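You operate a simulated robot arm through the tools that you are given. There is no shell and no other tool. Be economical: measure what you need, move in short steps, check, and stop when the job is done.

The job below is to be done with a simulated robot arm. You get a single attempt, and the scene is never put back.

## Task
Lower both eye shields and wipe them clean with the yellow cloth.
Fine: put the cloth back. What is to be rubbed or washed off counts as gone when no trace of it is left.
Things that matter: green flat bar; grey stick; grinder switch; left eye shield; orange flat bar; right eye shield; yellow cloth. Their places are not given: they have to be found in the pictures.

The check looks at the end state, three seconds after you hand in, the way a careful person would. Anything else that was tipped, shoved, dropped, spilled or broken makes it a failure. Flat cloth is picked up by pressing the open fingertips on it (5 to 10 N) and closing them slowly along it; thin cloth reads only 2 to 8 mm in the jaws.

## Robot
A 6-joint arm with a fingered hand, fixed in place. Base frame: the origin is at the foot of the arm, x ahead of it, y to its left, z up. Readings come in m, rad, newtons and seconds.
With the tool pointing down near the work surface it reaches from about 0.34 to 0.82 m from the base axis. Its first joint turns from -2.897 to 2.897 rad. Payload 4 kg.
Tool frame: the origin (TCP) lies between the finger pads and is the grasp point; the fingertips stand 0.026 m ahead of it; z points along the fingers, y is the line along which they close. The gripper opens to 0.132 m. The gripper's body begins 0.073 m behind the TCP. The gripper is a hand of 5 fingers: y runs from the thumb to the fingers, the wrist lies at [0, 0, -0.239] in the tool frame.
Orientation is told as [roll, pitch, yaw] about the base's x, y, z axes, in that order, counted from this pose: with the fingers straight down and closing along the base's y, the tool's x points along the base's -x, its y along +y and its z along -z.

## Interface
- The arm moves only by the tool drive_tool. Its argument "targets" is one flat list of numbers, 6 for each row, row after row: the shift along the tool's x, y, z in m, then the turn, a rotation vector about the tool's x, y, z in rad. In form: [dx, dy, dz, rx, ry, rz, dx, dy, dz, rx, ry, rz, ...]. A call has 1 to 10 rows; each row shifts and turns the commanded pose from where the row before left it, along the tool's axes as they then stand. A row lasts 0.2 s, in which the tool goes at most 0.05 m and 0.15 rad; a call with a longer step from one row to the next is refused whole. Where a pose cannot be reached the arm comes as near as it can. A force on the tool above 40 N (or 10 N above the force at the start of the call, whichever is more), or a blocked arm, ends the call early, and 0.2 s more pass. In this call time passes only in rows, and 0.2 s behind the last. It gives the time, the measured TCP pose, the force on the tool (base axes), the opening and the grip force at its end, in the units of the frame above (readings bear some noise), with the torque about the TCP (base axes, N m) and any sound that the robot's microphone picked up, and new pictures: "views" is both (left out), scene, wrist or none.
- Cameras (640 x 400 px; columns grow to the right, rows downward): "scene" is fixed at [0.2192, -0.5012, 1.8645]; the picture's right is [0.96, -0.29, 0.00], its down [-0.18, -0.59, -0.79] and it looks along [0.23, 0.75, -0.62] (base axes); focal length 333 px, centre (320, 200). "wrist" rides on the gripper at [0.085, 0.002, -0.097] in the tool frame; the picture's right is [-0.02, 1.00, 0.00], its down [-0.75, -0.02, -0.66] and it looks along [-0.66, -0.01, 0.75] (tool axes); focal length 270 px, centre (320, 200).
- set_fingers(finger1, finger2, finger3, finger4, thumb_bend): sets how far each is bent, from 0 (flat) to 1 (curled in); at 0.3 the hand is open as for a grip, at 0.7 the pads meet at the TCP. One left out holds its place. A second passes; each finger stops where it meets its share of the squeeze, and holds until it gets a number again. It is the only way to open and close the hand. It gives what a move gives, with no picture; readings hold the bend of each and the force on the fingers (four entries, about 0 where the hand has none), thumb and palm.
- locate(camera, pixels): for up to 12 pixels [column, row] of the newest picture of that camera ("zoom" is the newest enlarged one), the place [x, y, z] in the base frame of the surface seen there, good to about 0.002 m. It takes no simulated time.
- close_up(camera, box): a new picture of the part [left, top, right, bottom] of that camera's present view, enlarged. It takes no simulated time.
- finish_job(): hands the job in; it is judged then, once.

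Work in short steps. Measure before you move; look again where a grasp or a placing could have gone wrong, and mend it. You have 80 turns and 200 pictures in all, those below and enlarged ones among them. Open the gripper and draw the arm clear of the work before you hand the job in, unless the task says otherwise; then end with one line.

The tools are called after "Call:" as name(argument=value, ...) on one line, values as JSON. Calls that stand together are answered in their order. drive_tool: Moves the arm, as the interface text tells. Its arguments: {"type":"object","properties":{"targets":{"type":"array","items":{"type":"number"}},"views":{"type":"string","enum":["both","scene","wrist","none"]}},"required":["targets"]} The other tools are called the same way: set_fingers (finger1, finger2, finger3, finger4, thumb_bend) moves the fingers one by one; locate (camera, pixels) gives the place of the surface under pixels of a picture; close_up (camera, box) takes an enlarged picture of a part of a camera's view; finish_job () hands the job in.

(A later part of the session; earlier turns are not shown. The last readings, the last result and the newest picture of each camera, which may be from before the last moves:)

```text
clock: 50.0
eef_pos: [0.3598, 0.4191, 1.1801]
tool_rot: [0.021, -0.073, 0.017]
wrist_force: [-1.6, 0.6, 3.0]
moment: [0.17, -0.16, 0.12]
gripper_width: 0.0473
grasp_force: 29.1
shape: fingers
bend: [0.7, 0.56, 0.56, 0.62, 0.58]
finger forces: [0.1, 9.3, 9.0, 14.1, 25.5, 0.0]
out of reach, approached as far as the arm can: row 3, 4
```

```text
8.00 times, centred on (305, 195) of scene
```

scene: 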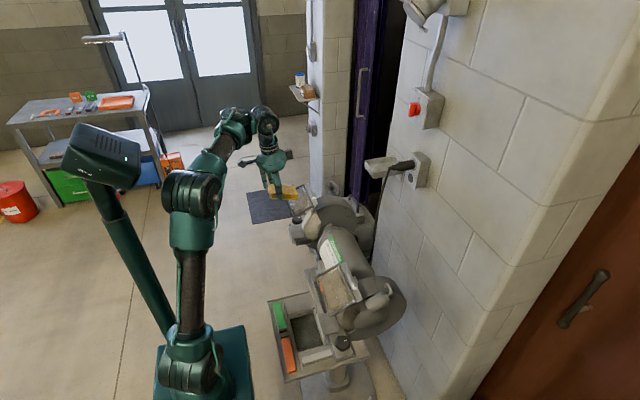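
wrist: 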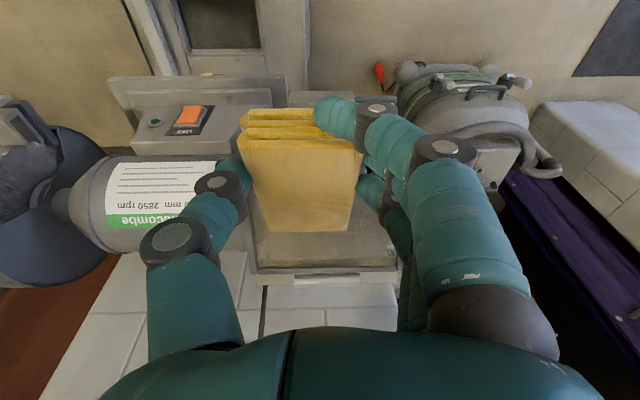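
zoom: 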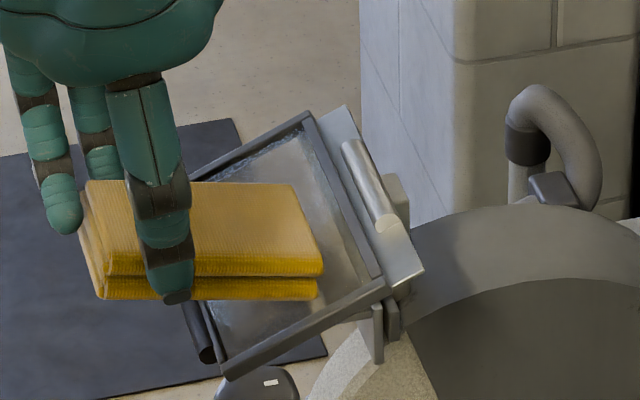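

Rear area is clearing. I continue the zigzag toward the front.

Call:
drive_tool(targets=[0.001, 0.015, 0.002, 0, 0, 0, 0, 0.015, 0, 0, 0, 0, 0, 0.015, 0, 0, 0, 0, 0, 0.014, 0, 0, 0, 0, 0.013, 0, 0.0045, 0, 0, 0, 0, -0.015, 0, 0, 0, 0, 0, -0.015, 0, 0, 0, 0, 0, -0.015, 0, 0, 0, 0, 0, -0.014, 0, 0, 0, 0], views="none")

Call:
close_up(camera="scene", box=[270, 170, 340, 220])

```text
clock: 52.0
eef_pos: [0.3473, 0.4185, 1.174]
tool_rot: [0.025, -0.074, 0.014]
wrist_force: [-6.6, 3.5, 11.6]
moment: [0.57, -0.44, 0.41]
gripper_width: 0.0467
grasp_force: 35.0
shape: fingers
bend: [0.7, 0.56, 0.56, 0.64, 0.58]
finger forces: [0.0, 9.3, 9.3, 26.8, 24.7, 0.1]
```

```text
8.00 times, centred on (305, 195) of scene
```

zoom: 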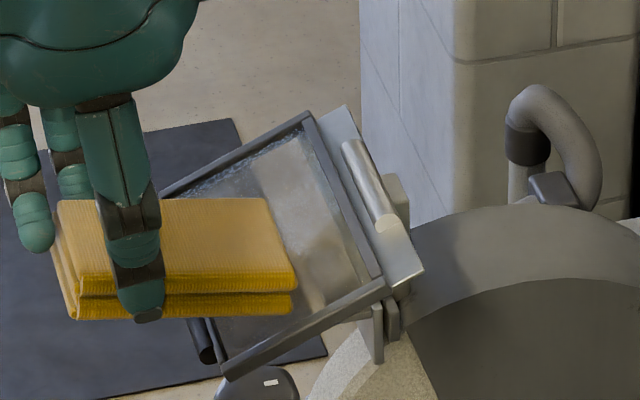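

Good (12 N contact). I continue the same zigzag for the front half.

Call:
drive_tool(targets=[0.012, 0, 0.0035, 0, 0, 0, 0, 0.015, 0, 0, 0, 0, 0, 0.015, 0, 0, 0, 0, 0, 0.015, 0, 0, 0, 0, 0, 0.014, 0, 0, 0, 0, 0.012, 0, 0.004, 0, 0, 0, 0, -0.015, 0, 0, 0, 0, 0, -0.015, 0, 0, 0, 0, 0, -0.015, 0, 0, 0, 0, 0, -0.014, 0, 0, 0, 0], views="wrist")

Call:
close_up(camera="scene", box=[270, 170, 340, 220])

```text
clock: 54.2
eef_pos: [0.3253, 0.4158, 1.1643]
tool_rot: [0.024, -0.076, 0.015]
wrist_force: [-3.1, 2.8, 5.1]
moment: [0.33, -0.26, 0.23]
gripper_width: 0.0466
grasp_force: 30.5
shape: fingers
bend: [0.7, 0.56, 0.56, 0.62, 0.58]
finger forces: [0.0, 9.3, 9.2, 17.6, 25.4, 0.0]
```

wrist: 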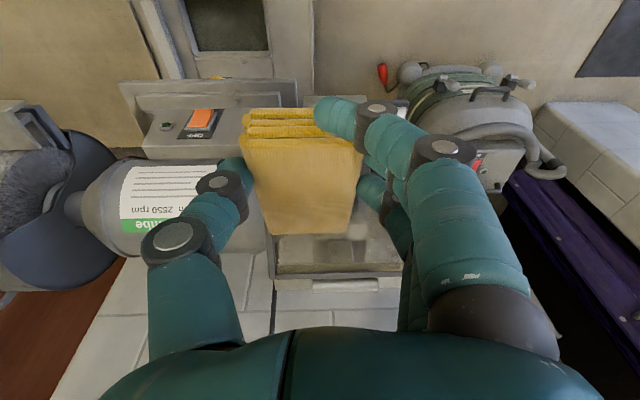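

```text
8.00 times, centred on (305, 195) of scene
```

zoom: 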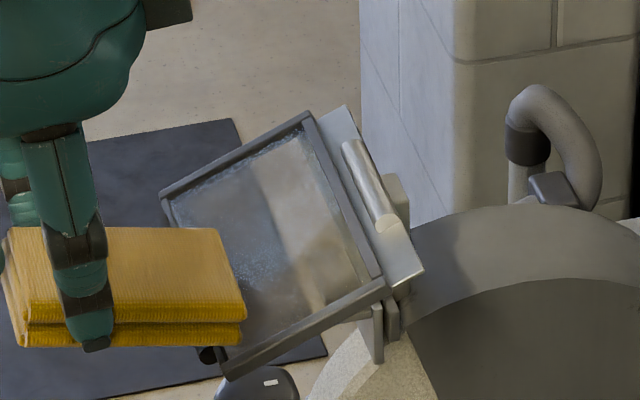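

Much clearer; front strip remains. Two more sweeps near the front rail, then lift back to view.

Call:
drive_tool(targets=[0.005, 0, 0.002, 0, 0, 0, 0, 0.015, 0, 0, 0, 0, 0, 0.015, 0, 0, 0, 0, 0, 0.015, 0, 0, 0, 0, 0, 0.015, 0, 0, 0, 0, 0, 0.01, -0.03, 0, 0, 0, 0.04, 0, -0.01, 0, 0, 0, 0.04, 0, 0, 0, 0, 0], views="wrist")

Call:
close_up(camera="scene", box=[285, 177, 325, 220])

Call:
close_up(camera="wrist", box=[220, 130, 440, 300])

```text
clock: 56.0
eef_pos: [0.2344, 0.4866, 1.1975]
tool_rot: [0.022, -0.074, 0.013]
wrist_force: [-0.9, 0.7, -1.4]
moment: [-0.03, -0.03, 0.02]
gripper_width: 0.0466
grasp_force: 26.1
shape: fingers
bend: [0.7, 0.56, 0.56, 0.62, 0.58]
finger forces: [0.1, 9.4, 8.9, 9.3, 25.5, 0.1]
out of reach, approached as far as the arm can: row 6, 7
```

wrist: 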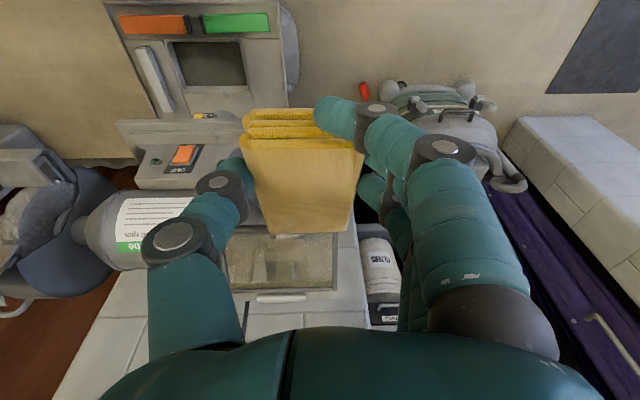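

```text
9.30 times, centred on (305, 198) of scene
```

zoom: 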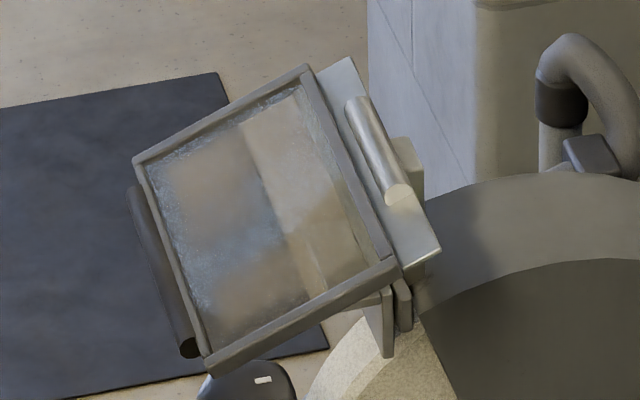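

```text
2.35 times, centred on (330, 215) of wrist
```

zoom: 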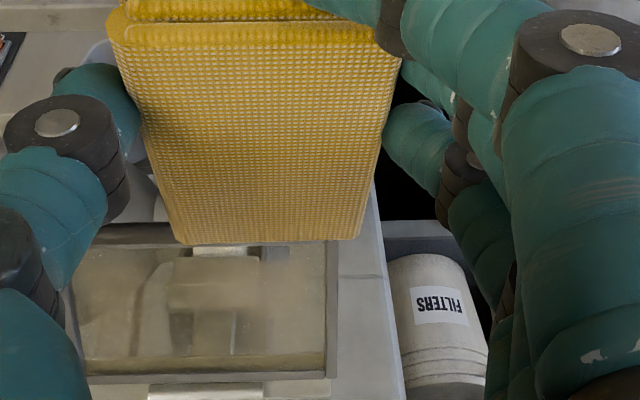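

Brown patches remain in the front half since the thin edge's sideways sweeps left gaps. I'll use strokes in x, three overlapping lanes, each sweeping the full 55 mm edge; lane 1 first.

Call:
drive_tool(targets=[-0.0358, -0.0171, 0.0027, 0, 0, 0, -0.0358, -0.0171, 0.0027, 0, 0, 0, -0.0358, -0.0171, 0.0027, 0, 0, 0, -0.0358, -0.0171, 0.0027, 0, 0, 0, 0.0008, 0, 0.0105, 0, 0, 0, 0.0108, 0, 0.0037, 0, 0, 0, 0.0108, 0, 0.0037, 0, 0, 0, 0.0108, 0, 0.0037, 0, 0, 0, 0.0108, 0, 0.0037, 0, 0, 0, 0.0108, 0, 0.0037, 0, 0, 0], views="none")

Call:
close_up(camera="scene", box=[275, 177, 335, 220])

```text
clock: 58.2
eef_pos: [0.327, 0.4208, 1.163]
tool_rot: [0.022, -0.074, 0.014]
wrist_force: [0.0, 0.1, 7.8]
moment: [0.17, -0.59, 0.0]
gripper_width: 0.0464
grasp_force: 35.6
shape: fingers
bend: [0.7, 0.55, 0.56, 0.65, 0.58]
finger forces: [0.1, 8.9, 7.9, 28.3, 26.8, 0.0]
```

```text
9.30 times, centred on (305, 198) of scene
```

zoom: 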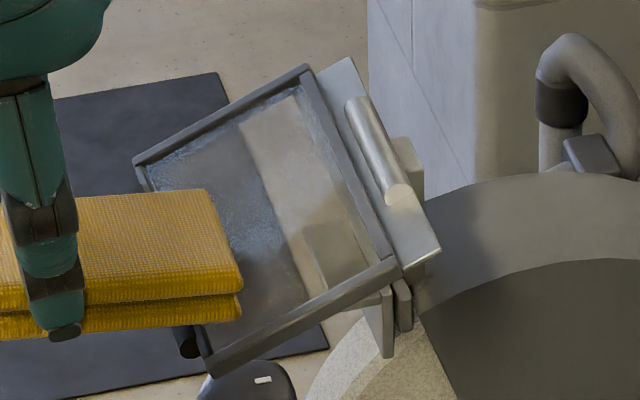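

That stroke works very well. Next the middle lane, extended a little to the front.

Call:
drive_tool(targets=[0.008, 0, 0.003, 0, 0, 0, -0.0312, 0.012, -0.018, 0, 0, 0, -0.0312, 0.012, -0.015, 0, 0, 0, 0.0008, 0, 0.012, 0, 0, 0, 0.0108, 0, 0.0037, 0, 0, 0, 0.0108, 0, 0.0037, 0, 0, 0, 0.0108, 0, 0.0037, 0, 0, 0, 0.0108, 0, 0.0037, 0, 0, 0, 0.0108, 0, 0.0037, 0, 0, 0, 0.008, 0, 0.003, 0, 0, 0], views="none")

Call:
close_up(camera="scene", box=[275, 177, 335, 220])

```text
clock: 60.4
eef_pos: [0.3131, 0.4413, 1.1564]
tool_rot: [0.023, -0.074, 0.015]
wrist_force: [-0.8, -0.2, 7.8]
moment: [0.16, -0.63, -0.04]
gripper_width: 0.0465
grasp_force: 35.3
shape: fingers
bend: [0.7, 0.55, 0.56, 0.64, 0.58]
finger forces: [0.1, 8.8, 7.3, 27.0, 27.5, 0.1]
out of reach, approached as far as the arm can: row 3
```

```text
9.30 times, centred on (305, 198) of scene
```

zoom: 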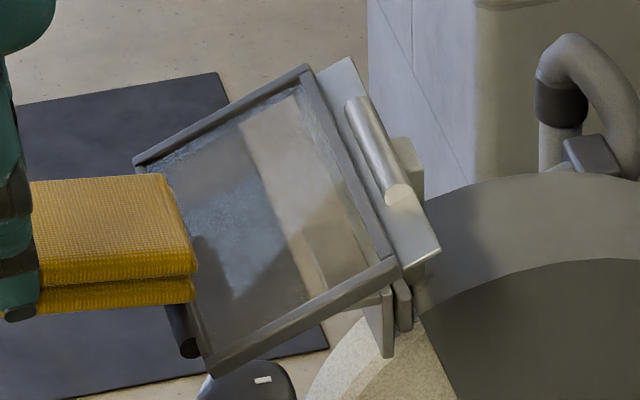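

Lane 1 is clear; the middle and far strip still hazy. Next lane at y≈0.462, with slightly more pressure.

Call:
drive_tool(targets=[-0.0344, 0.01, -0.018, 0, 0, 0, -0.0344, 0.01, -0.017, 0, 0, 0, 0.0008, 0, 0.012, 0, 0, 0, 0.0108, 0, 0.0037, 0, 0, 0, 0.0108, 0, 0.0037, 0, 0, 0, 0.0108, 0, 0.0037, 0, 0, 0, 0.0108, 0, 0.0037, 0, 0, 0, 0.0108, 0, 0.0037, 0, 0, 0, 0.0108, 0, 0.0037, 0, 0, 0], views="none")

Call:
close_up(camera="scene", box=[275, 177, 335, 220])

```text
clock: 62.4
eef_pos: [0.3191, 0.4723, 1.1744]
tool_rot: [0.019, -0.071, 0.015]
wrist_force: [-0.3, -0.2, -0.6]
moment: [0.06, -0.02, -0.02]
gripper_width: 0.0466
grasp_force: 27.7
shape: fingers
bend: [0.7, 0.55, 0.56, 0.62, 0.58]
finger forces: [0.0, 9.3, 8.4, 11.0, 25.5, 0.0]
out of reach, approached as far as the arm can: row 2, 3, 7, 8, 9
```

```text
9.30 times, centred on (305, 198) of scene
```

zoom: 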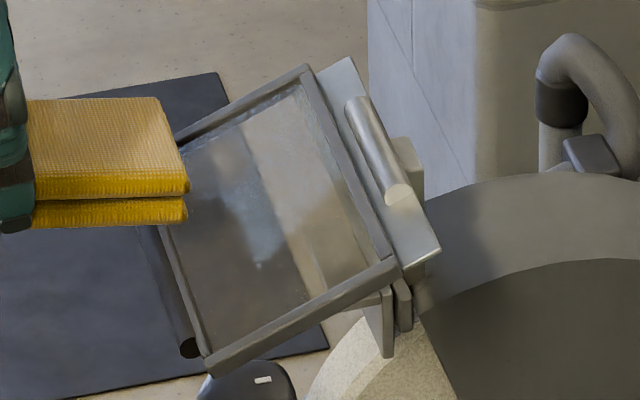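

The arm hits a limit with the hand this upright on the far side. I tilt to 0.25 (edge still leads with good finger clearance; new offset ≈(0.077,-0.050)) and stroke the y≈0.468 lane.

Call:
drive_tool(targets=[0, 0, 0, 0, -0.09, 0, 0, 0, 0, 0, -0.088, 0, -0.025, -0.002, -0.001, 0, 0, 0, -0.025, -0.002, 0, 0, 0, 0, 0.0022, 0, 0.0085, 0, 0, 0], views="none")

Call:
close_up(camera="scene", box=[275, 177, 335, 220])

```text
clock: 63.6
eef_pos: [0.3571, 0.4802, 1.1865]
tool_rot: [0.024, -0.25, 0.009]
wrist_force: [-0.1, 0.6, -1.1]
moment: [0.03, -0.01, 0.02]
gripper_width: 0.0464
grasp_force: 26.4
shape: fingers
bend: [0.7, 0.55, 0.56, 0.62, 0.58]
finger forces: [0.0, 9.4, 8.3, 9.3, 25.5, 0.0]
out of reach, approached as far as the arm can: row 1, 2, 3, 4
```

```text
9.30 times, centred on (305, 198) of scene
```

zoom: 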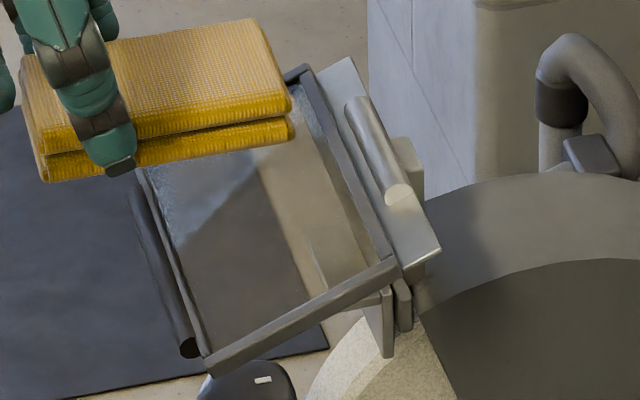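

Lower half is clear now; the far (+y) strip remains. I lower onto it and stroke forward.

Call:
drive_tool(targets=[-0.0065, -0.004, 0.006, 0, 0, 0, 0.0015, 0, 0.006, 0, 0, 0, 0.0008, 0, 0.003, 0, 0, 0, 0.0006, 0, 0.002, 0, 0, 0], views="none")

```text
clock: 64.6
eef_pos: [0.3639, 0.4783, 1.1706]
tool_rot: [0.023, -0.252, 0.01]
wrist_force: [-2.3, 0.4, 3.8]
moment: [0.1, -0.27, 0.01]
gripper_width: 0.0463
grasp_force: 27.7
shape: fingers
bend: [0.7, 0.55, 0.56, 0.62, 0.58]
finger forces: [0.1, 9.3, 7.9, 12.0, 25.9, 0.0]
```

Contact at 4 N. Stroke forward.

Call:
drive_tool(targets=[0.0125, 0, 0.0025, 0, 0, 0, 0.0125, 0, 0.0018, 0, 0, 0, 0.0125, 0, 0.0018, 0, 0, 0, 0.0125, 0, 0.0018, 0, 0, 0, 0.0095, 0, 0.0015, 0, 0, 0], views="none")

Call:
close_up(camera="scene", box=[275, 177, 335, 220])

```text
clock: 65.8
eef_pos: [0.3096, 0.4764, 1.1477]
tool_rot: [0.022, -0.251, 0.009]
wrist_force: [-0.8, -0.5, 2.8]
moment: [0.05, -0.24, 0.01]
gripper_width: 0.0466
grasp_force: 29.6
shape: fingers
bend: [0.7, 0.55, 0.56, 0.62, 0.58]
finger forces: [0.1, 9.4, 7.8, 15.8, 26.0, 0.1]
```

```text
9.30 times, centred on (305, 198) of scene
```

zoom: 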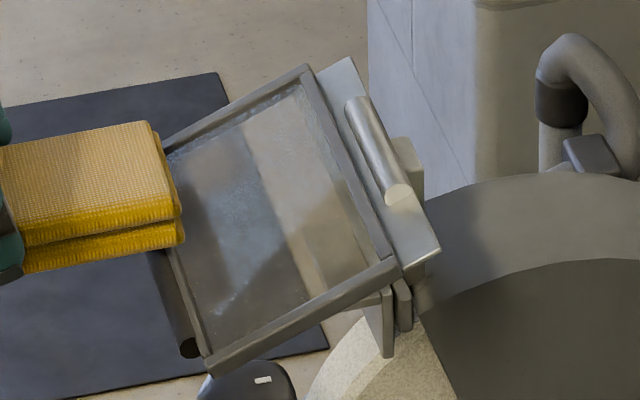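

The bluish patch may be reflection. I back the hand away and examine the pane from the scene and the wrist camera.

Call:
drive_tool(targets=[0.0, 0, -0.02, 0, 0, 0, 0.035, -0.01, 0.0, 0, 0, 0, 0.035, -0.02, 0, 0, 0, 0], views="wrist")

Call:
close_up(camera="scene", box=[288, 180, 320, 212])

Call:
close_up(camera="wrist", box=[220, 130, 440, 300])

```text
clock: 66.6
eef_pos: [0.243, 0.4414, 1.1477]
tool_rot: [0.02, -0.253, -0.002]
wrist_force: [0.0, 0.7, -0.5]
moment: [0.05, 0.03, 0.0]
gripper_width: 0.0464
grasp_force: 26.5
shape: fingers
bend: [0.7, 0.55, 0.56, 0.62, 0.58]
finger forces: [0.0, 9.5, 8.3, 10.0, 25.3, 0.0]
```

wrist: 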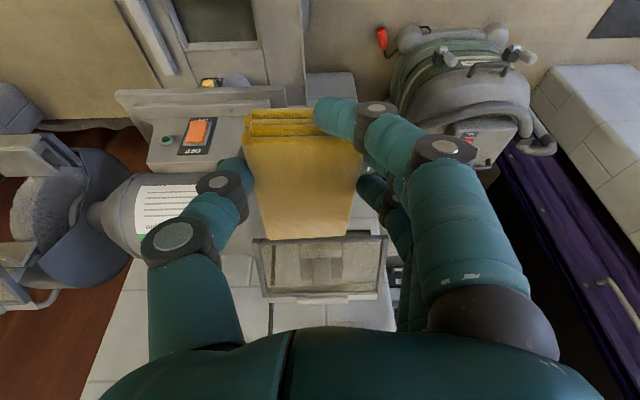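

```text
12.50 times, centred on (304, 196) of scene
```

zoom: 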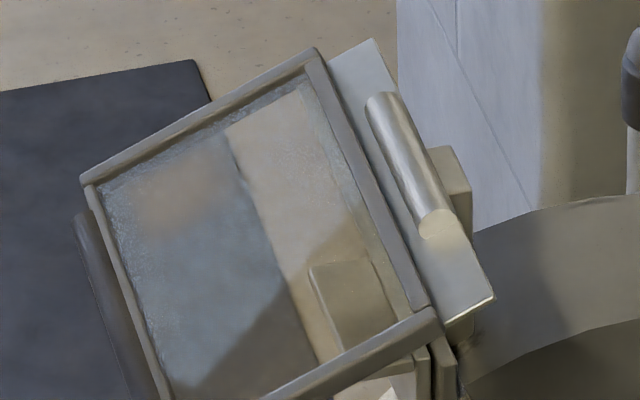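

```text
2.35 times, centred on (330, 215) of wrist
```

zoom: 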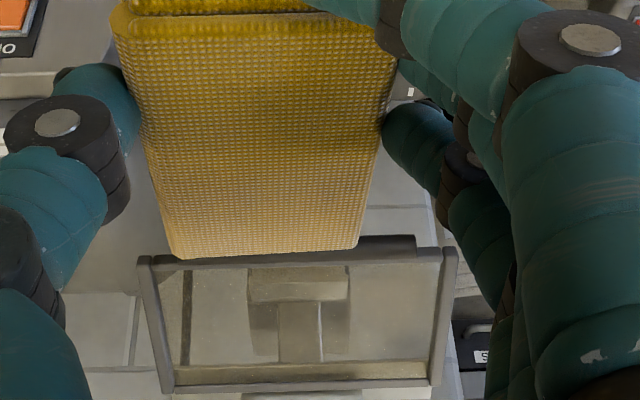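

Nearly clean: a brown patch remains at the far front corner and speckle along borders. I locate these.

Call:
close_up(camera="scene", box=[288, 180, 320, 212])

Call:
locate(camera="zoom", pixels=[[185, 185], [120, 195], [150, 290], [345, 220], [270, 105], [220, 130], [390, 290], [250, 250], [310, 85], [110, 187]])

Call:
close_up(camera="scene", box=[292, 188, 308, 198])

Call:
close_up(camera="wrist", box=[265, 235, 380, 305])

```text
12.50 times, centred on (304, 196) of scene
```

zoom: 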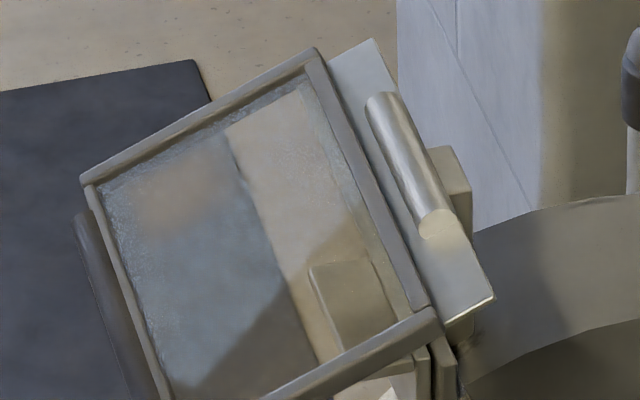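

```text
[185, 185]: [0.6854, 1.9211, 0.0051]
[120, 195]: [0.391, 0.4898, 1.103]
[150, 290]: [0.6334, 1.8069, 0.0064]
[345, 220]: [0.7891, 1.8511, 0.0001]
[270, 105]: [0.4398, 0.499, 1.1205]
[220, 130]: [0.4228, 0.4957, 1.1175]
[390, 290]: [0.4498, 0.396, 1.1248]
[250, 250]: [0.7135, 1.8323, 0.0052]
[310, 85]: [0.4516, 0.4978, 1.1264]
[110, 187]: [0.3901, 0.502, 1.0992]
```

```text
16.00 times, centred on (300, 193) of scene
```

zoom: 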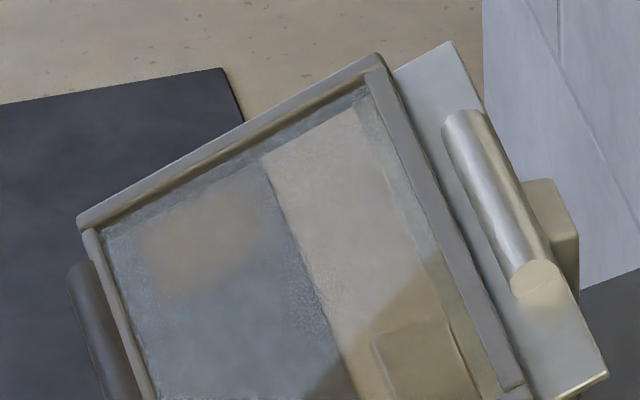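

```text
5.57 times, centred on (322, 270) of wrist
```

zoom: 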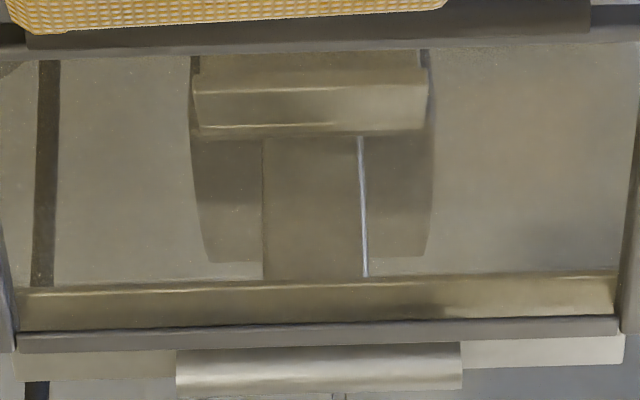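

Locate passes through clean glass, so it works as a dirt probe. I sample a grid over the pane.

Call:
close_up(camera="scene", box=[288, 185, 320, 217])

Call:
locate(camera="zoom", pixels=[[115, 130], [150, 115], [190, 90], [230, 70], [270, 52], [300, 40], [320, 80], [340, 120], [360, 160], [380, 200], [400, 235], [380, 255]])

Call:
locate(camera="zoom", pixels=[[340, 275], [300, 290], [260, 310], [220, 330], [185, 345], [170, 310], [155, 270], [140, 230], [125, 180], [250, 200], [200, 250], [300, 150]])

```text
12.50 times, centred on (304, 201) of scene
```

zoom: 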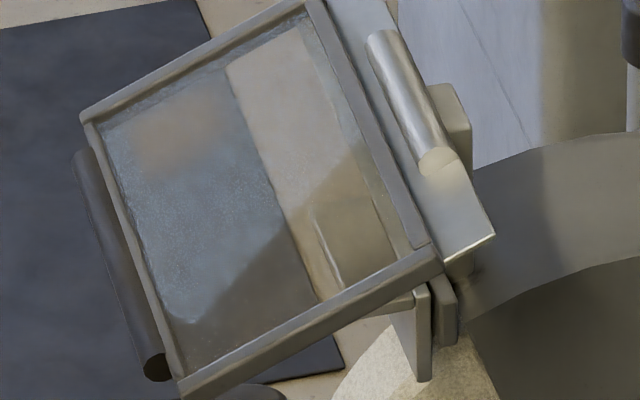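

```text
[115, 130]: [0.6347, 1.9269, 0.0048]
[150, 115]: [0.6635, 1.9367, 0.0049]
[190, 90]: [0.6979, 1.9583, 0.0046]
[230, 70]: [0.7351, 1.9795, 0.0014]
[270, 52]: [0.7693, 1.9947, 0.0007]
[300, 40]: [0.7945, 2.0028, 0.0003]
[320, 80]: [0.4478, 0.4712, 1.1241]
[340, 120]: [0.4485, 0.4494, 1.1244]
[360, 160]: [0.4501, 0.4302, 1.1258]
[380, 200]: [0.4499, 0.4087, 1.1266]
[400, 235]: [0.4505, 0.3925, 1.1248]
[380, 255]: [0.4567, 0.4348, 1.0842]
```

```text
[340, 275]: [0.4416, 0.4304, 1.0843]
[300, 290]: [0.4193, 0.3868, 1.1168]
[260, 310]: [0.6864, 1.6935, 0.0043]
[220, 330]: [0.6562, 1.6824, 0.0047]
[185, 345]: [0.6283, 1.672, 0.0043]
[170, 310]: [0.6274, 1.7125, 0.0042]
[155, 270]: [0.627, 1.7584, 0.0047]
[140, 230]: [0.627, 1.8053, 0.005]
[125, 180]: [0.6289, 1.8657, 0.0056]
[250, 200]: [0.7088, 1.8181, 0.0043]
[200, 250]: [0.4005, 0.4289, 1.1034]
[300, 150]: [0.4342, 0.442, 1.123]
```

I compare with the still dirty right shield, to judge how reliable the probe is.

Call:
close_up(camera="scene", box=[310, 258, 374, 318])

Call:
locate(camera="scene", pixels=[[325, 278], [330, 274], [335, 272], [338, 280], [332, 285], [340, 290], [345, 285], [335, 295], [342, 300], [350, 296], [328, 290], [348, 290]])

```text
6.67 times, centred on (342, 288) of scene
```

zoom: 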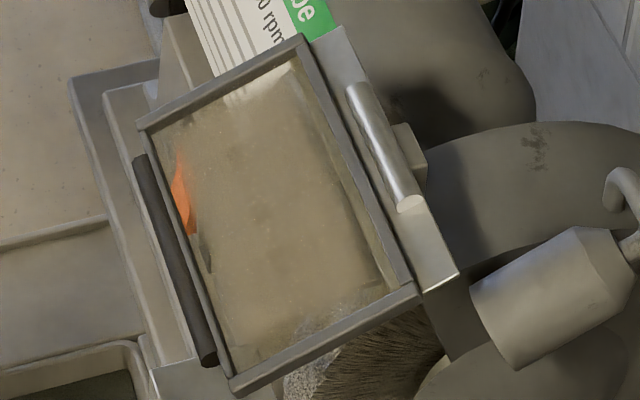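

```text
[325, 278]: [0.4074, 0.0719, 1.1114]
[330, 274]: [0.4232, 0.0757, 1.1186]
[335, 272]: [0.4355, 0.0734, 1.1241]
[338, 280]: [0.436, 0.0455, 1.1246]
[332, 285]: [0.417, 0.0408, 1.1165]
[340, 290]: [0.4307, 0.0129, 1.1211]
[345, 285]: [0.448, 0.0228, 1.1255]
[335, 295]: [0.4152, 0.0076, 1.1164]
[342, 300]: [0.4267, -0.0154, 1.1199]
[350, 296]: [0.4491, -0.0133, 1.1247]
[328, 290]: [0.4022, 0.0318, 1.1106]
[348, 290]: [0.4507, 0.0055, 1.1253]
```

On dirty glass every probe hits the pane, so the probe is reliable. I scan the left pane's interior more densely.

Call:
close_up(camera="scene", box=[288, 185, 320, 217])

Call:
locate(camera="zoom", pixels=[[150, 150], [190, 130], [230, 110], [270, 90], [300, 75], [160, 190], [200, 170], [240, 150], [280, 130], [315, 115], [330, 150], [345, 190]])

Call:
locate(camera="zoom", pixels=[[170, 240], [210, 220], [230, 235], [260, 220], [290, 190], [320, 180], [180, 290], [220, 280], [250, 260], [280, 250], [310, 240], [240, 300]])

```text
12.50 times, centred on (304, 201) of scene
```

zoom: 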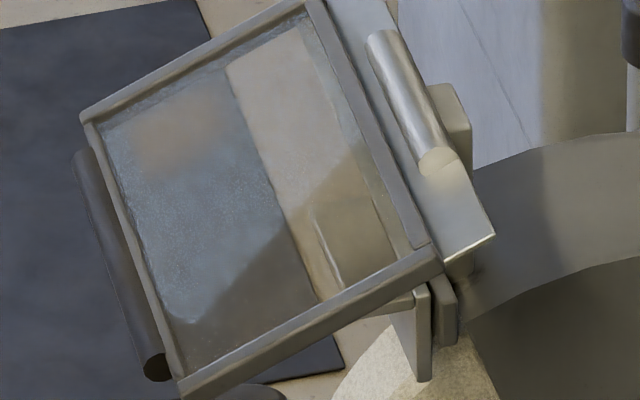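

```text
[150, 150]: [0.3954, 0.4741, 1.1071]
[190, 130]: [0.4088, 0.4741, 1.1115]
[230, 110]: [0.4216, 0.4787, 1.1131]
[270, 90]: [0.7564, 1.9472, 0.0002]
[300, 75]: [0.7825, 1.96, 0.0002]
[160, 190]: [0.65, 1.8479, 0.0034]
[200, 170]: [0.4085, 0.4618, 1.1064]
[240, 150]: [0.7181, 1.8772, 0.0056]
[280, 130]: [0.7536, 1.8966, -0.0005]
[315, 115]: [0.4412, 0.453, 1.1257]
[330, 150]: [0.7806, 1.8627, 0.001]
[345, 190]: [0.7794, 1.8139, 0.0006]
```

```text
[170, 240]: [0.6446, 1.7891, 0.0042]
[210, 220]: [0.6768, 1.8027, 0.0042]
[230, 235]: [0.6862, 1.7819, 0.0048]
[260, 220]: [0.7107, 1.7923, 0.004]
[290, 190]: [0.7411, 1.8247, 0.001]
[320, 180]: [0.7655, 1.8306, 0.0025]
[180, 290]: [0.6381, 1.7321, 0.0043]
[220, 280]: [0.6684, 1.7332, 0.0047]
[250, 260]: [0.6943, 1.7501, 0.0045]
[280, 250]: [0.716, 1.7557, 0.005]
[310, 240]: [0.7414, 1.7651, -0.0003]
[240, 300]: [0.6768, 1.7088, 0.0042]
```

Remaining dirt: a patch at x 0.395–0.42, y 0.46–0.48 plus a few spots — the slight roll kept the far side of the cloth lifted. I correct the roll and go for the far lane again with firmer contact.

Call:
drive_tool(targets=[-0.003, 0, -0.0116, 0, 0, 0, -0.041, 0.0119, 0.0025, 0.0145, 0, -0.0037, -0.041, 0.0119, 0.0025, 0.0145, 0, -0.0037, -0.041, 0.0119, 0.0025, 0.0145, 0, -0.0037, 0.0025, 0, 0.0097, 0, 0, 0, 0.001, 0, 0.003, 0, 0, 0], views="none")

```text
clock: 68.0
eef_pos: [0.3477, 0.4819, 1.1753]
tool_rot: [-0.026, -0.249, 0.02]
wrist_force: [-0.5, 0.1, -0.8]
moment: [0.0, 0.0, 0.0]
gripper_width: 0.0461
grasp_force: 26.4
shape: fingers
bend: [0.7, 0.55, 0.56, 0.62, 0.58]
finger forces: [0.0, 9.4, 8.3, 8.8, 25.1, 0.1]
out of reach, approached as far as the arm can: row 4, 5
```

I lower onto the pane from here.

Call:
drive_tool(targets=[0.0015, -0.002, 0.005, 0, 0, 0, 0.001, -0.002, 0.004, 0, 0, 0, 0.0007, 0, 0.003, 0, 0, 0], views="none")

```text
clock: 68.8
eef_pos: [0.3473, 0.477, 1.1606]
tool_rot: [-0.022, -0.253, 0.021]
wrist_force: [-5.8, -0.6, 10.8]
moment: [0.21, -0.79, 0.08]
gripper_width: 0.0465
grasp_force: 36.5
shape: fingers
bend: [0.7, 0.55, 0.56, 0.65, 0.58]
finger forces: [0.1, 8.9, 6.8, 29.4, 28.1, 0.0]
out of reach, approached as far as the arm can: row 1
```

11 N contact. Stroke forward and back along the slope.

Call:
drive_tool(targets=[0.0125, 0, 0.0018, 0, 0, 0, 0.0125, 0, 0.0018, 0, 0, 0, 0.0125, 0, 0.0018, 0, 0, 0, 0.006, 0, 0.0009, 0, 0, 0, -0.0125, -0.004, -0.0023, 0, 0, 0, -0.0125, -0.004, -0.0018, 0, 0, 0, -0.0125, -0.004, -0.0018, 0, 0, 0, -0.0125, -0.004, -0.0018, 0, 0, 0, -0.0065, 0, -0.0009, 0, 0, 0], views="none")

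Call:
close_up(camera="scene", box=[280, 180, 330, 215])

```text
clock: 70.8
eef_pos: [0.3604, 0.4617, 1.1659]
tool_rot: [-0.024, -0.252, 0.023]
wrist_force: [-8.0, -0.9, 10.1]
moment: [0.17, -0.52, 0.17]
gripper_width: 0.0467
grasp_force: 33.9
shape: fingers
bend: [0.7, 0.55, 0.56, 0.64, 0.58]
finger forces: [0.0, 9.2, 6.7, 25.0, 27.5, 0.0]
```

```text
11.43 times, centred on (305, 198) of scene
```

zoom: 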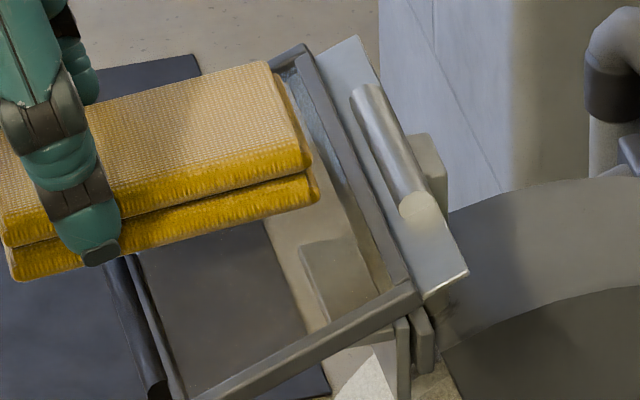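

Two-way strokes work under steady 8–10 N. I continue zigzagging toward −y, first extending to the rear rail.

Call:
drive_tool(targets=[-0.007, 0, -0.001, 0, 0, 0, 0.0135, -0.002, 0.0019, 0, 0, 0, 0.0135, -0.002, 0.0019, 0, 0, 0, 0.0135, -0.002, 0.0019, 0, 0, 0, 0.0135, -0.002, 0.0019, 0, 0, 0, 0.0095, -0.002, 0.0014, 0, 0, 0, -0.0156, -0.003, -0.0023, 0, 0, 0, -0.0156, -0.003, -0.0022, 0, 0, 0, -0.0156, -0.003, -0.0022, 0, 0, 0, -0.0156, -0.003, -0.0022, 0, 0, 0], views="none")

```text
clock: 73.0
eef_pos: [0.3652, 0.4392, 1.1696]
tool_rot: [-0.023, -0.249, 0.024]
wrist_force: [-6.8, 0.9, 6.9]
moment: [0.18, -0.34, 0.2]
gripper_width: 0.0463
grasp_force: 30.0
shape: fingers
bend: [0.7, 0.55, 0.57, 0.62, 0.58]
finger forces: [0.0, 8.9, 6.3, 18.6, 26.0, 0.0]
```

Continuing with the last lanes toward the −y rail.

Call:
drive_tool(targets=[0.0135, -0.003, 0.0022, 0, 0, 0, 0.0135, -0.003, 0.0019, 0, 0, 0, 0.0135, -0.003, 0.0019, 0, 0, 0, 0.0135, -0.003, 0.0019, 0, 0, 0, 0.009, -0.003, 0.0014, 0, 0, 0, -0.0158, -0.002, -0.0023, 0, 0, 0, -0.0158, -0.002, -0.0022, 0, 0, 0, -0.0158, -0.002, -0.0022, 0, 0, 0, -0.0158, -0.002, -0.0022, 0, 0, 0, -0.003, 0, 0, 0, 0, 0], views="none")

Call:
drive_tool(targets=[0.0135, -0.001, 0.0022, 0, 0, 0, 0.0135, -0.001, 0.0019, 0, 0, 0, 0.0135, -0.001, 0.0019, 0, 0, 0, 0.0135, 0, 0.0019, 0, 0, 0, 0.01, 0, 0.0014, 0, 0, 0, 0, 0, -0.015, 0, 0, 0, 0.04, 0, 0, 0, 0, 0, 0.04, 0, 0, 0, 0, 0], views="wrist")

Call:
close_up(camera="scene", box=[288, 185, 320, 217])

Call:
locate(camera="zoom", pixels=[[150, 150], [190, 130], [230, 110], [270, 90], [200, 170], [315, 115], [300, 150], [200, 250], [300, 290], [170, 330], [250, 200], [330, 180]])

Call:
locate(camera="zoom", pixels=[[130, 135], [170, 120], [210, 100], [250, 80], [290, 60], [310, 70], [350, 170], [365, 200], [160, 200], [130, 160], [240, 310], [200, 335]])

```text
clock: 75.2
eef_pos: [0.3709, 0.4154, 1.1695]
tool_rot: [-0.022, -0.25, 0.023]
wrist_force: [0.4, -0.5, -0.4]
moment: [0.0, 0.02, 0.02]
gripper_width: 0.044
grasp_force: 25.2
shape: fingers
bend: [0.7, 0.57, 0.58, 0.6, 0.59]
finger forces: [0.0, 10.0, 8.7, 8.5, 22.2, 0.0]
```

```text
clock: 77.0
eef_pos: [0.2334, 0.4069, 1.1445]
tool_rot: [-0.017, -0.252, 0.01]
wrist_force: [-0.2, 0.6, -1.2]
moment: [0.02, 0.02, -0.01]
gripper_width: 0.0436
grasp_force: 24.3
shape: fingers
bend: [0.7, 0.57, 0.58, 0.6, 0.59]
finger forces: [0.0, 9.6, 8.3, 8.3, 22.2, 0.1]
```

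wrist: 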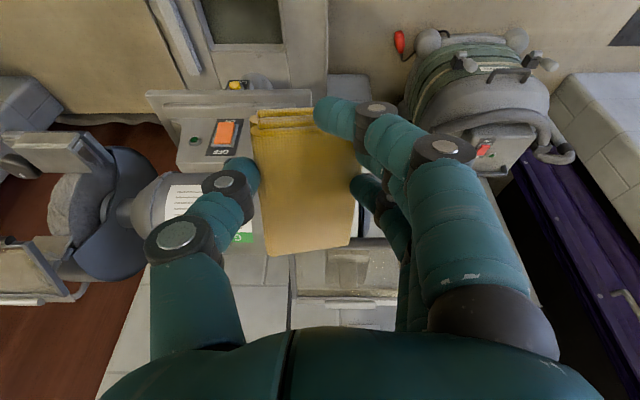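

```text
12.50 times, centred on (304, 201) of scene
```

zoom: 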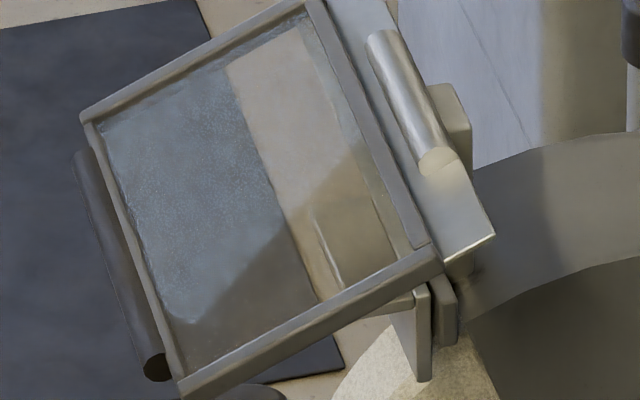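

```text
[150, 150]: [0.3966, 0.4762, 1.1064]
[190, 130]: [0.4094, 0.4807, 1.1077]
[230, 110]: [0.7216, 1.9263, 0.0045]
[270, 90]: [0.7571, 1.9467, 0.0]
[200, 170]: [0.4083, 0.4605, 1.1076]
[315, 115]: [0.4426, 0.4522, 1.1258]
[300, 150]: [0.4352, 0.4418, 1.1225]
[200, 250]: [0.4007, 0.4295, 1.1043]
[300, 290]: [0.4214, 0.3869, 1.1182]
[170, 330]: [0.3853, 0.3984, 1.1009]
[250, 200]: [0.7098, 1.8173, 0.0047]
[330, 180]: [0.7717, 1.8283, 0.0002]
```

```text
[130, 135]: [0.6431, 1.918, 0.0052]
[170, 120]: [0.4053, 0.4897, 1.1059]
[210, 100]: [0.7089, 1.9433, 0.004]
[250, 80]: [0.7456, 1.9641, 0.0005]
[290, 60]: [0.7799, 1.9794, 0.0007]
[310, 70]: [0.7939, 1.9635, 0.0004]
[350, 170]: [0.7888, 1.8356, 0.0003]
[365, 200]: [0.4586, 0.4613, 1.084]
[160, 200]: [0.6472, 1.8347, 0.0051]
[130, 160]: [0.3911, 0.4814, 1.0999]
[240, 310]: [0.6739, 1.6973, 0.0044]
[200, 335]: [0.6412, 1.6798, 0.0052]
```

The brown patch is gone. I check the same pane in the wrist view.

Call:
close_up(camera="wrist", box=[280, 225, 420, 312])

Call:
close_up(camera="scene", box=[290, 186, 314, 201])

Call:
close_up(camera="scene", box=[292, 200, 316, 215])

```text
4.57 times, centred on (350, 268) of wrist
```

zoom: 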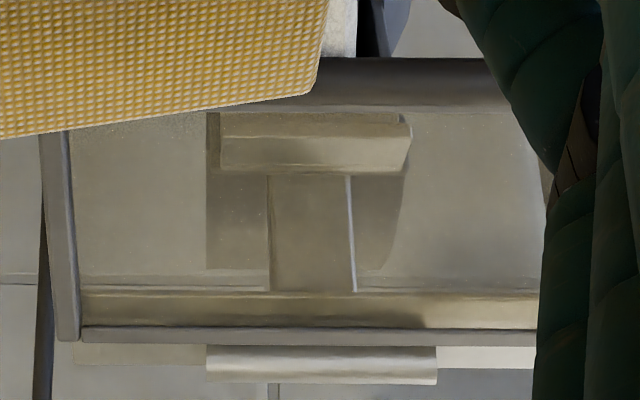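

```text
16.00 times, centred on (302, 194) of scene
```

zoom: 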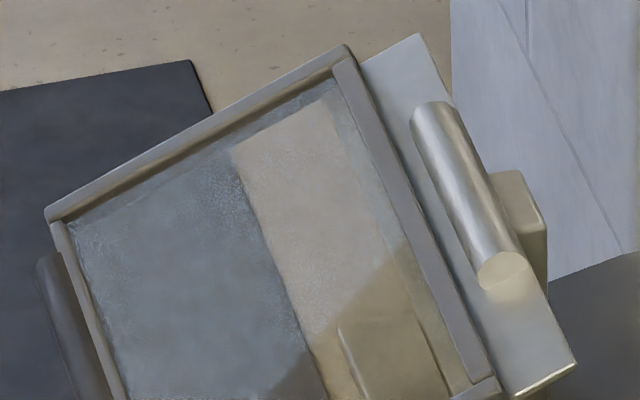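

```text
16.00 times, centred on (304, 208) of scene
```

zoom: 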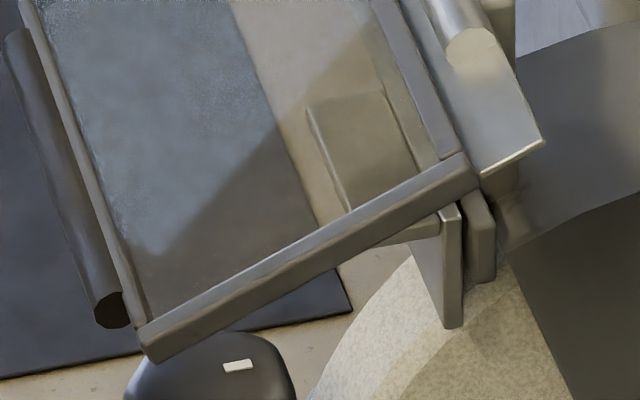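

The left pane looks clean. The cloth has yawed a little in the grip; I measure its end for the right shield.

Call:
locate(camera="wrist", pixels=[[274, 252], [312, 246], [350, 239], [260, 160], [255, 120]])

Call:
close_up(camera="scene", box=[240, 160, 320, 210])

Call:
locate(camera="zoom", pixels=[[30, 190], [250, 160], [290, 130], [170, 170], [260, 180], [200, 190], [290, 150]])

```text
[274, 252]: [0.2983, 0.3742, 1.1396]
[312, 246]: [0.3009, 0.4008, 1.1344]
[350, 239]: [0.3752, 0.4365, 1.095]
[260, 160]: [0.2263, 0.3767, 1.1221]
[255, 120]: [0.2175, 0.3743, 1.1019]
```

```text
8.00 times, centred on (280, 185) of scene
```

zoom: 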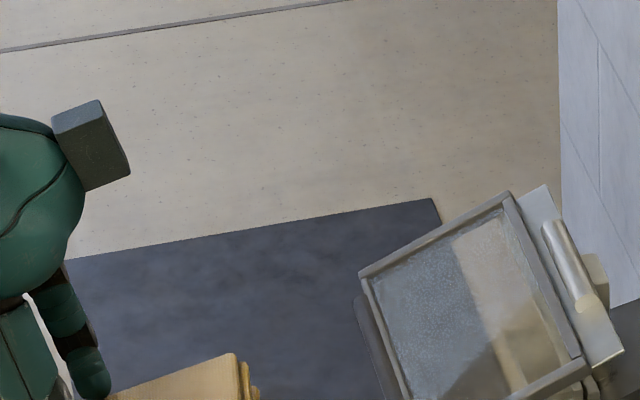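

```text
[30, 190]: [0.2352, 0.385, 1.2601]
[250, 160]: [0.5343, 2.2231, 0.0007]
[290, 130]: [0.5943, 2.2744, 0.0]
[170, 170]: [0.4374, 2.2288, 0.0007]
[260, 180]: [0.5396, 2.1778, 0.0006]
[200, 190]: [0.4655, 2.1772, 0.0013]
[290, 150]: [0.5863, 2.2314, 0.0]
```

I untilt to ≈0.05 with a small roll to level the cloth's end edge, and carry the cloth across to the right shield.

Call:
drive_tool(targets=[-0.03, 0, -0.0156, -0.0485, 0.1, 0.012, -0.03, 0, -0.0156, -0.0485, 0.1, 0.012, 0, -0.045, 0, 0, 0, 0, 0, -0.045, 0, 0, 0, 0, 0, -0.045, 0, 0, 0, 0, 0, -0.045, 0, 0, 0, 0, 0, -0.045, 0, 0, 0, 0, 0, -0.045, 0, 0, 0, 0, 0, -0.045, 0, 0, 0, 0, 0, -0.045, 0, 0, 0, 0], views="wrist")

Call:
close_up(camera="scene", box=[270, 210, 390, 310])

```text
clock: 79.2
eef_pos: [0.2851, 0.0521, 1.1537]
tool_rot: [0.078, -0.053, 0.003]
wrist_force: [-0.6, 0.8, -0.4]
moment: [0.02, -0.01, 0.02]
gripper_width: 0.0436
grasp_force: 23.7
shape: fingers
bend: [0.7, 0.57, 0.58, 0.6, 0.59]
finger forces: [0.0, 9.2, 7.7, 7.9, 21.6, 0.0]
```

wrist: 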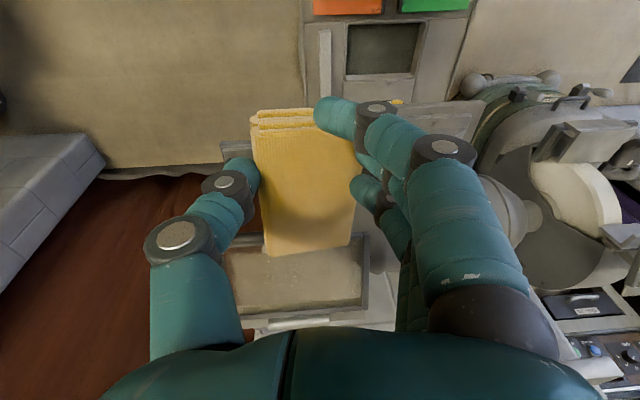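

```text
4.00 times, centred on (330, 260) of scene
```

zoom: 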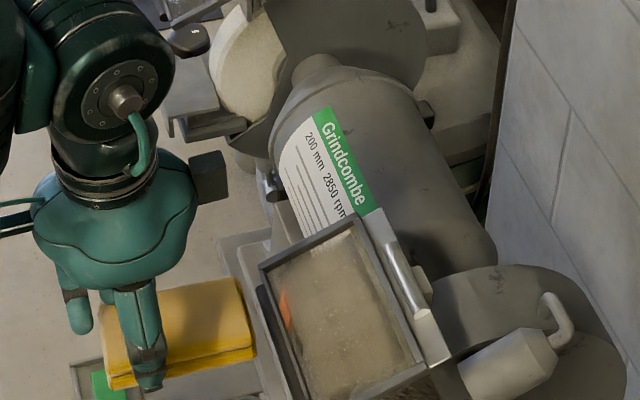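

I measure the cloth's end corners here.

Call:
locate(camera="zoom", pixels=[[252, 359], [250, 344], [238, 282], [200, 372], [110, 387]])

Call:
locate(camera="wrist", pixels=[[270, 252], [310, 248], [347, 244], [228, 255], [360, 250], [290, 300]])

```text
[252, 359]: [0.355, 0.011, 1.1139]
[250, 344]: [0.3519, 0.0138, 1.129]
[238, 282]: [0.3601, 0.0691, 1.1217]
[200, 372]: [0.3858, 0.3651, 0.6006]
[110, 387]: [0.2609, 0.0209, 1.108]
```

```text
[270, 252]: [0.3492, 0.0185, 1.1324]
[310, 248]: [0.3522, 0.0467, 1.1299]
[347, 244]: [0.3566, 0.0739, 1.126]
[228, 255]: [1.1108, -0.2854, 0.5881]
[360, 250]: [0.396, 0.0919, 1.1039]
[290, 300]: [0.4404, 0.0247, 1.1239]
```

The end is still ~0.11 rad low on its +y side and yawed 0.13. I level it with small roll/yaw turns and move above the rear −y corner of the right pane.

Call:
drive_tool(targets=[0, 0, -0.015, -0.05, 0, -0.062, 0, 0, 0, -0.05, 0, -0.062, -0.023, -0.0191, -0.008, 0, 0, 0, -0.023, -0.0191, -0.008, 0, 0, 0, -0.023, -0.0191, -0.008, 0, 0, 0], views="wrist")

Call:
close_up(camera="scene", box=[290, 230, 390, 310])

Call:
locate(camera="wrist", pixels=[[270, 252], [310, 248], [347, 244]])

```text
clock: 80.4
eef_pos: [0.3572, 0.0002, 1.1871]
tool_rot: [0.168, -0.069, 0.126]
wrist_force: [-0.3, 0.3, 0.2]
moment: [-0.02, 0.03, -0.02]
gripper_width: 0.0435
grasp_force: 23.3
shape: fingers
bend: [0.7, 0.57, 0.58, 0.6, 0.59]
finger forces: [0.0, 9.0, 7.6, 7.8, 21.7, 0.0]
```

wrist: 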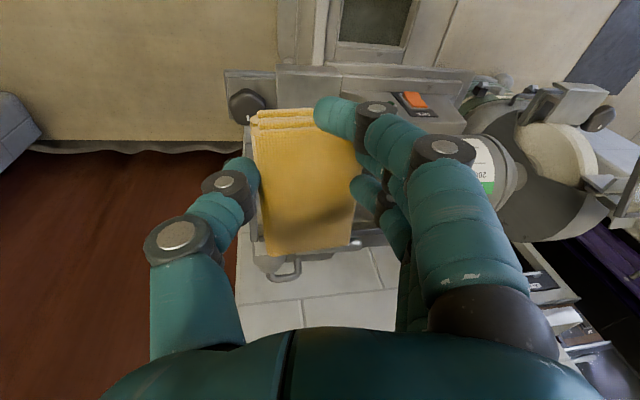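

```text
5.00 times, centred on (340, 270) of scene
```

zoom: 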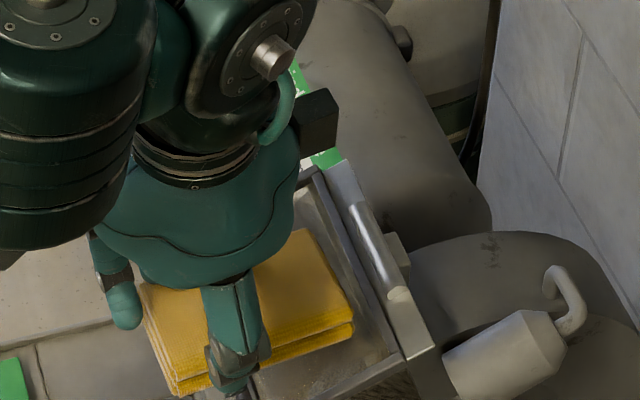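

```text
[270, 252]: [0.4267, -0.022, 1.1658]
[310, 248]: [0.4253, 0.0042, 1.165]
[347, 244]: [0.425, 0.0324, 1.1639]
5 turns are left
```

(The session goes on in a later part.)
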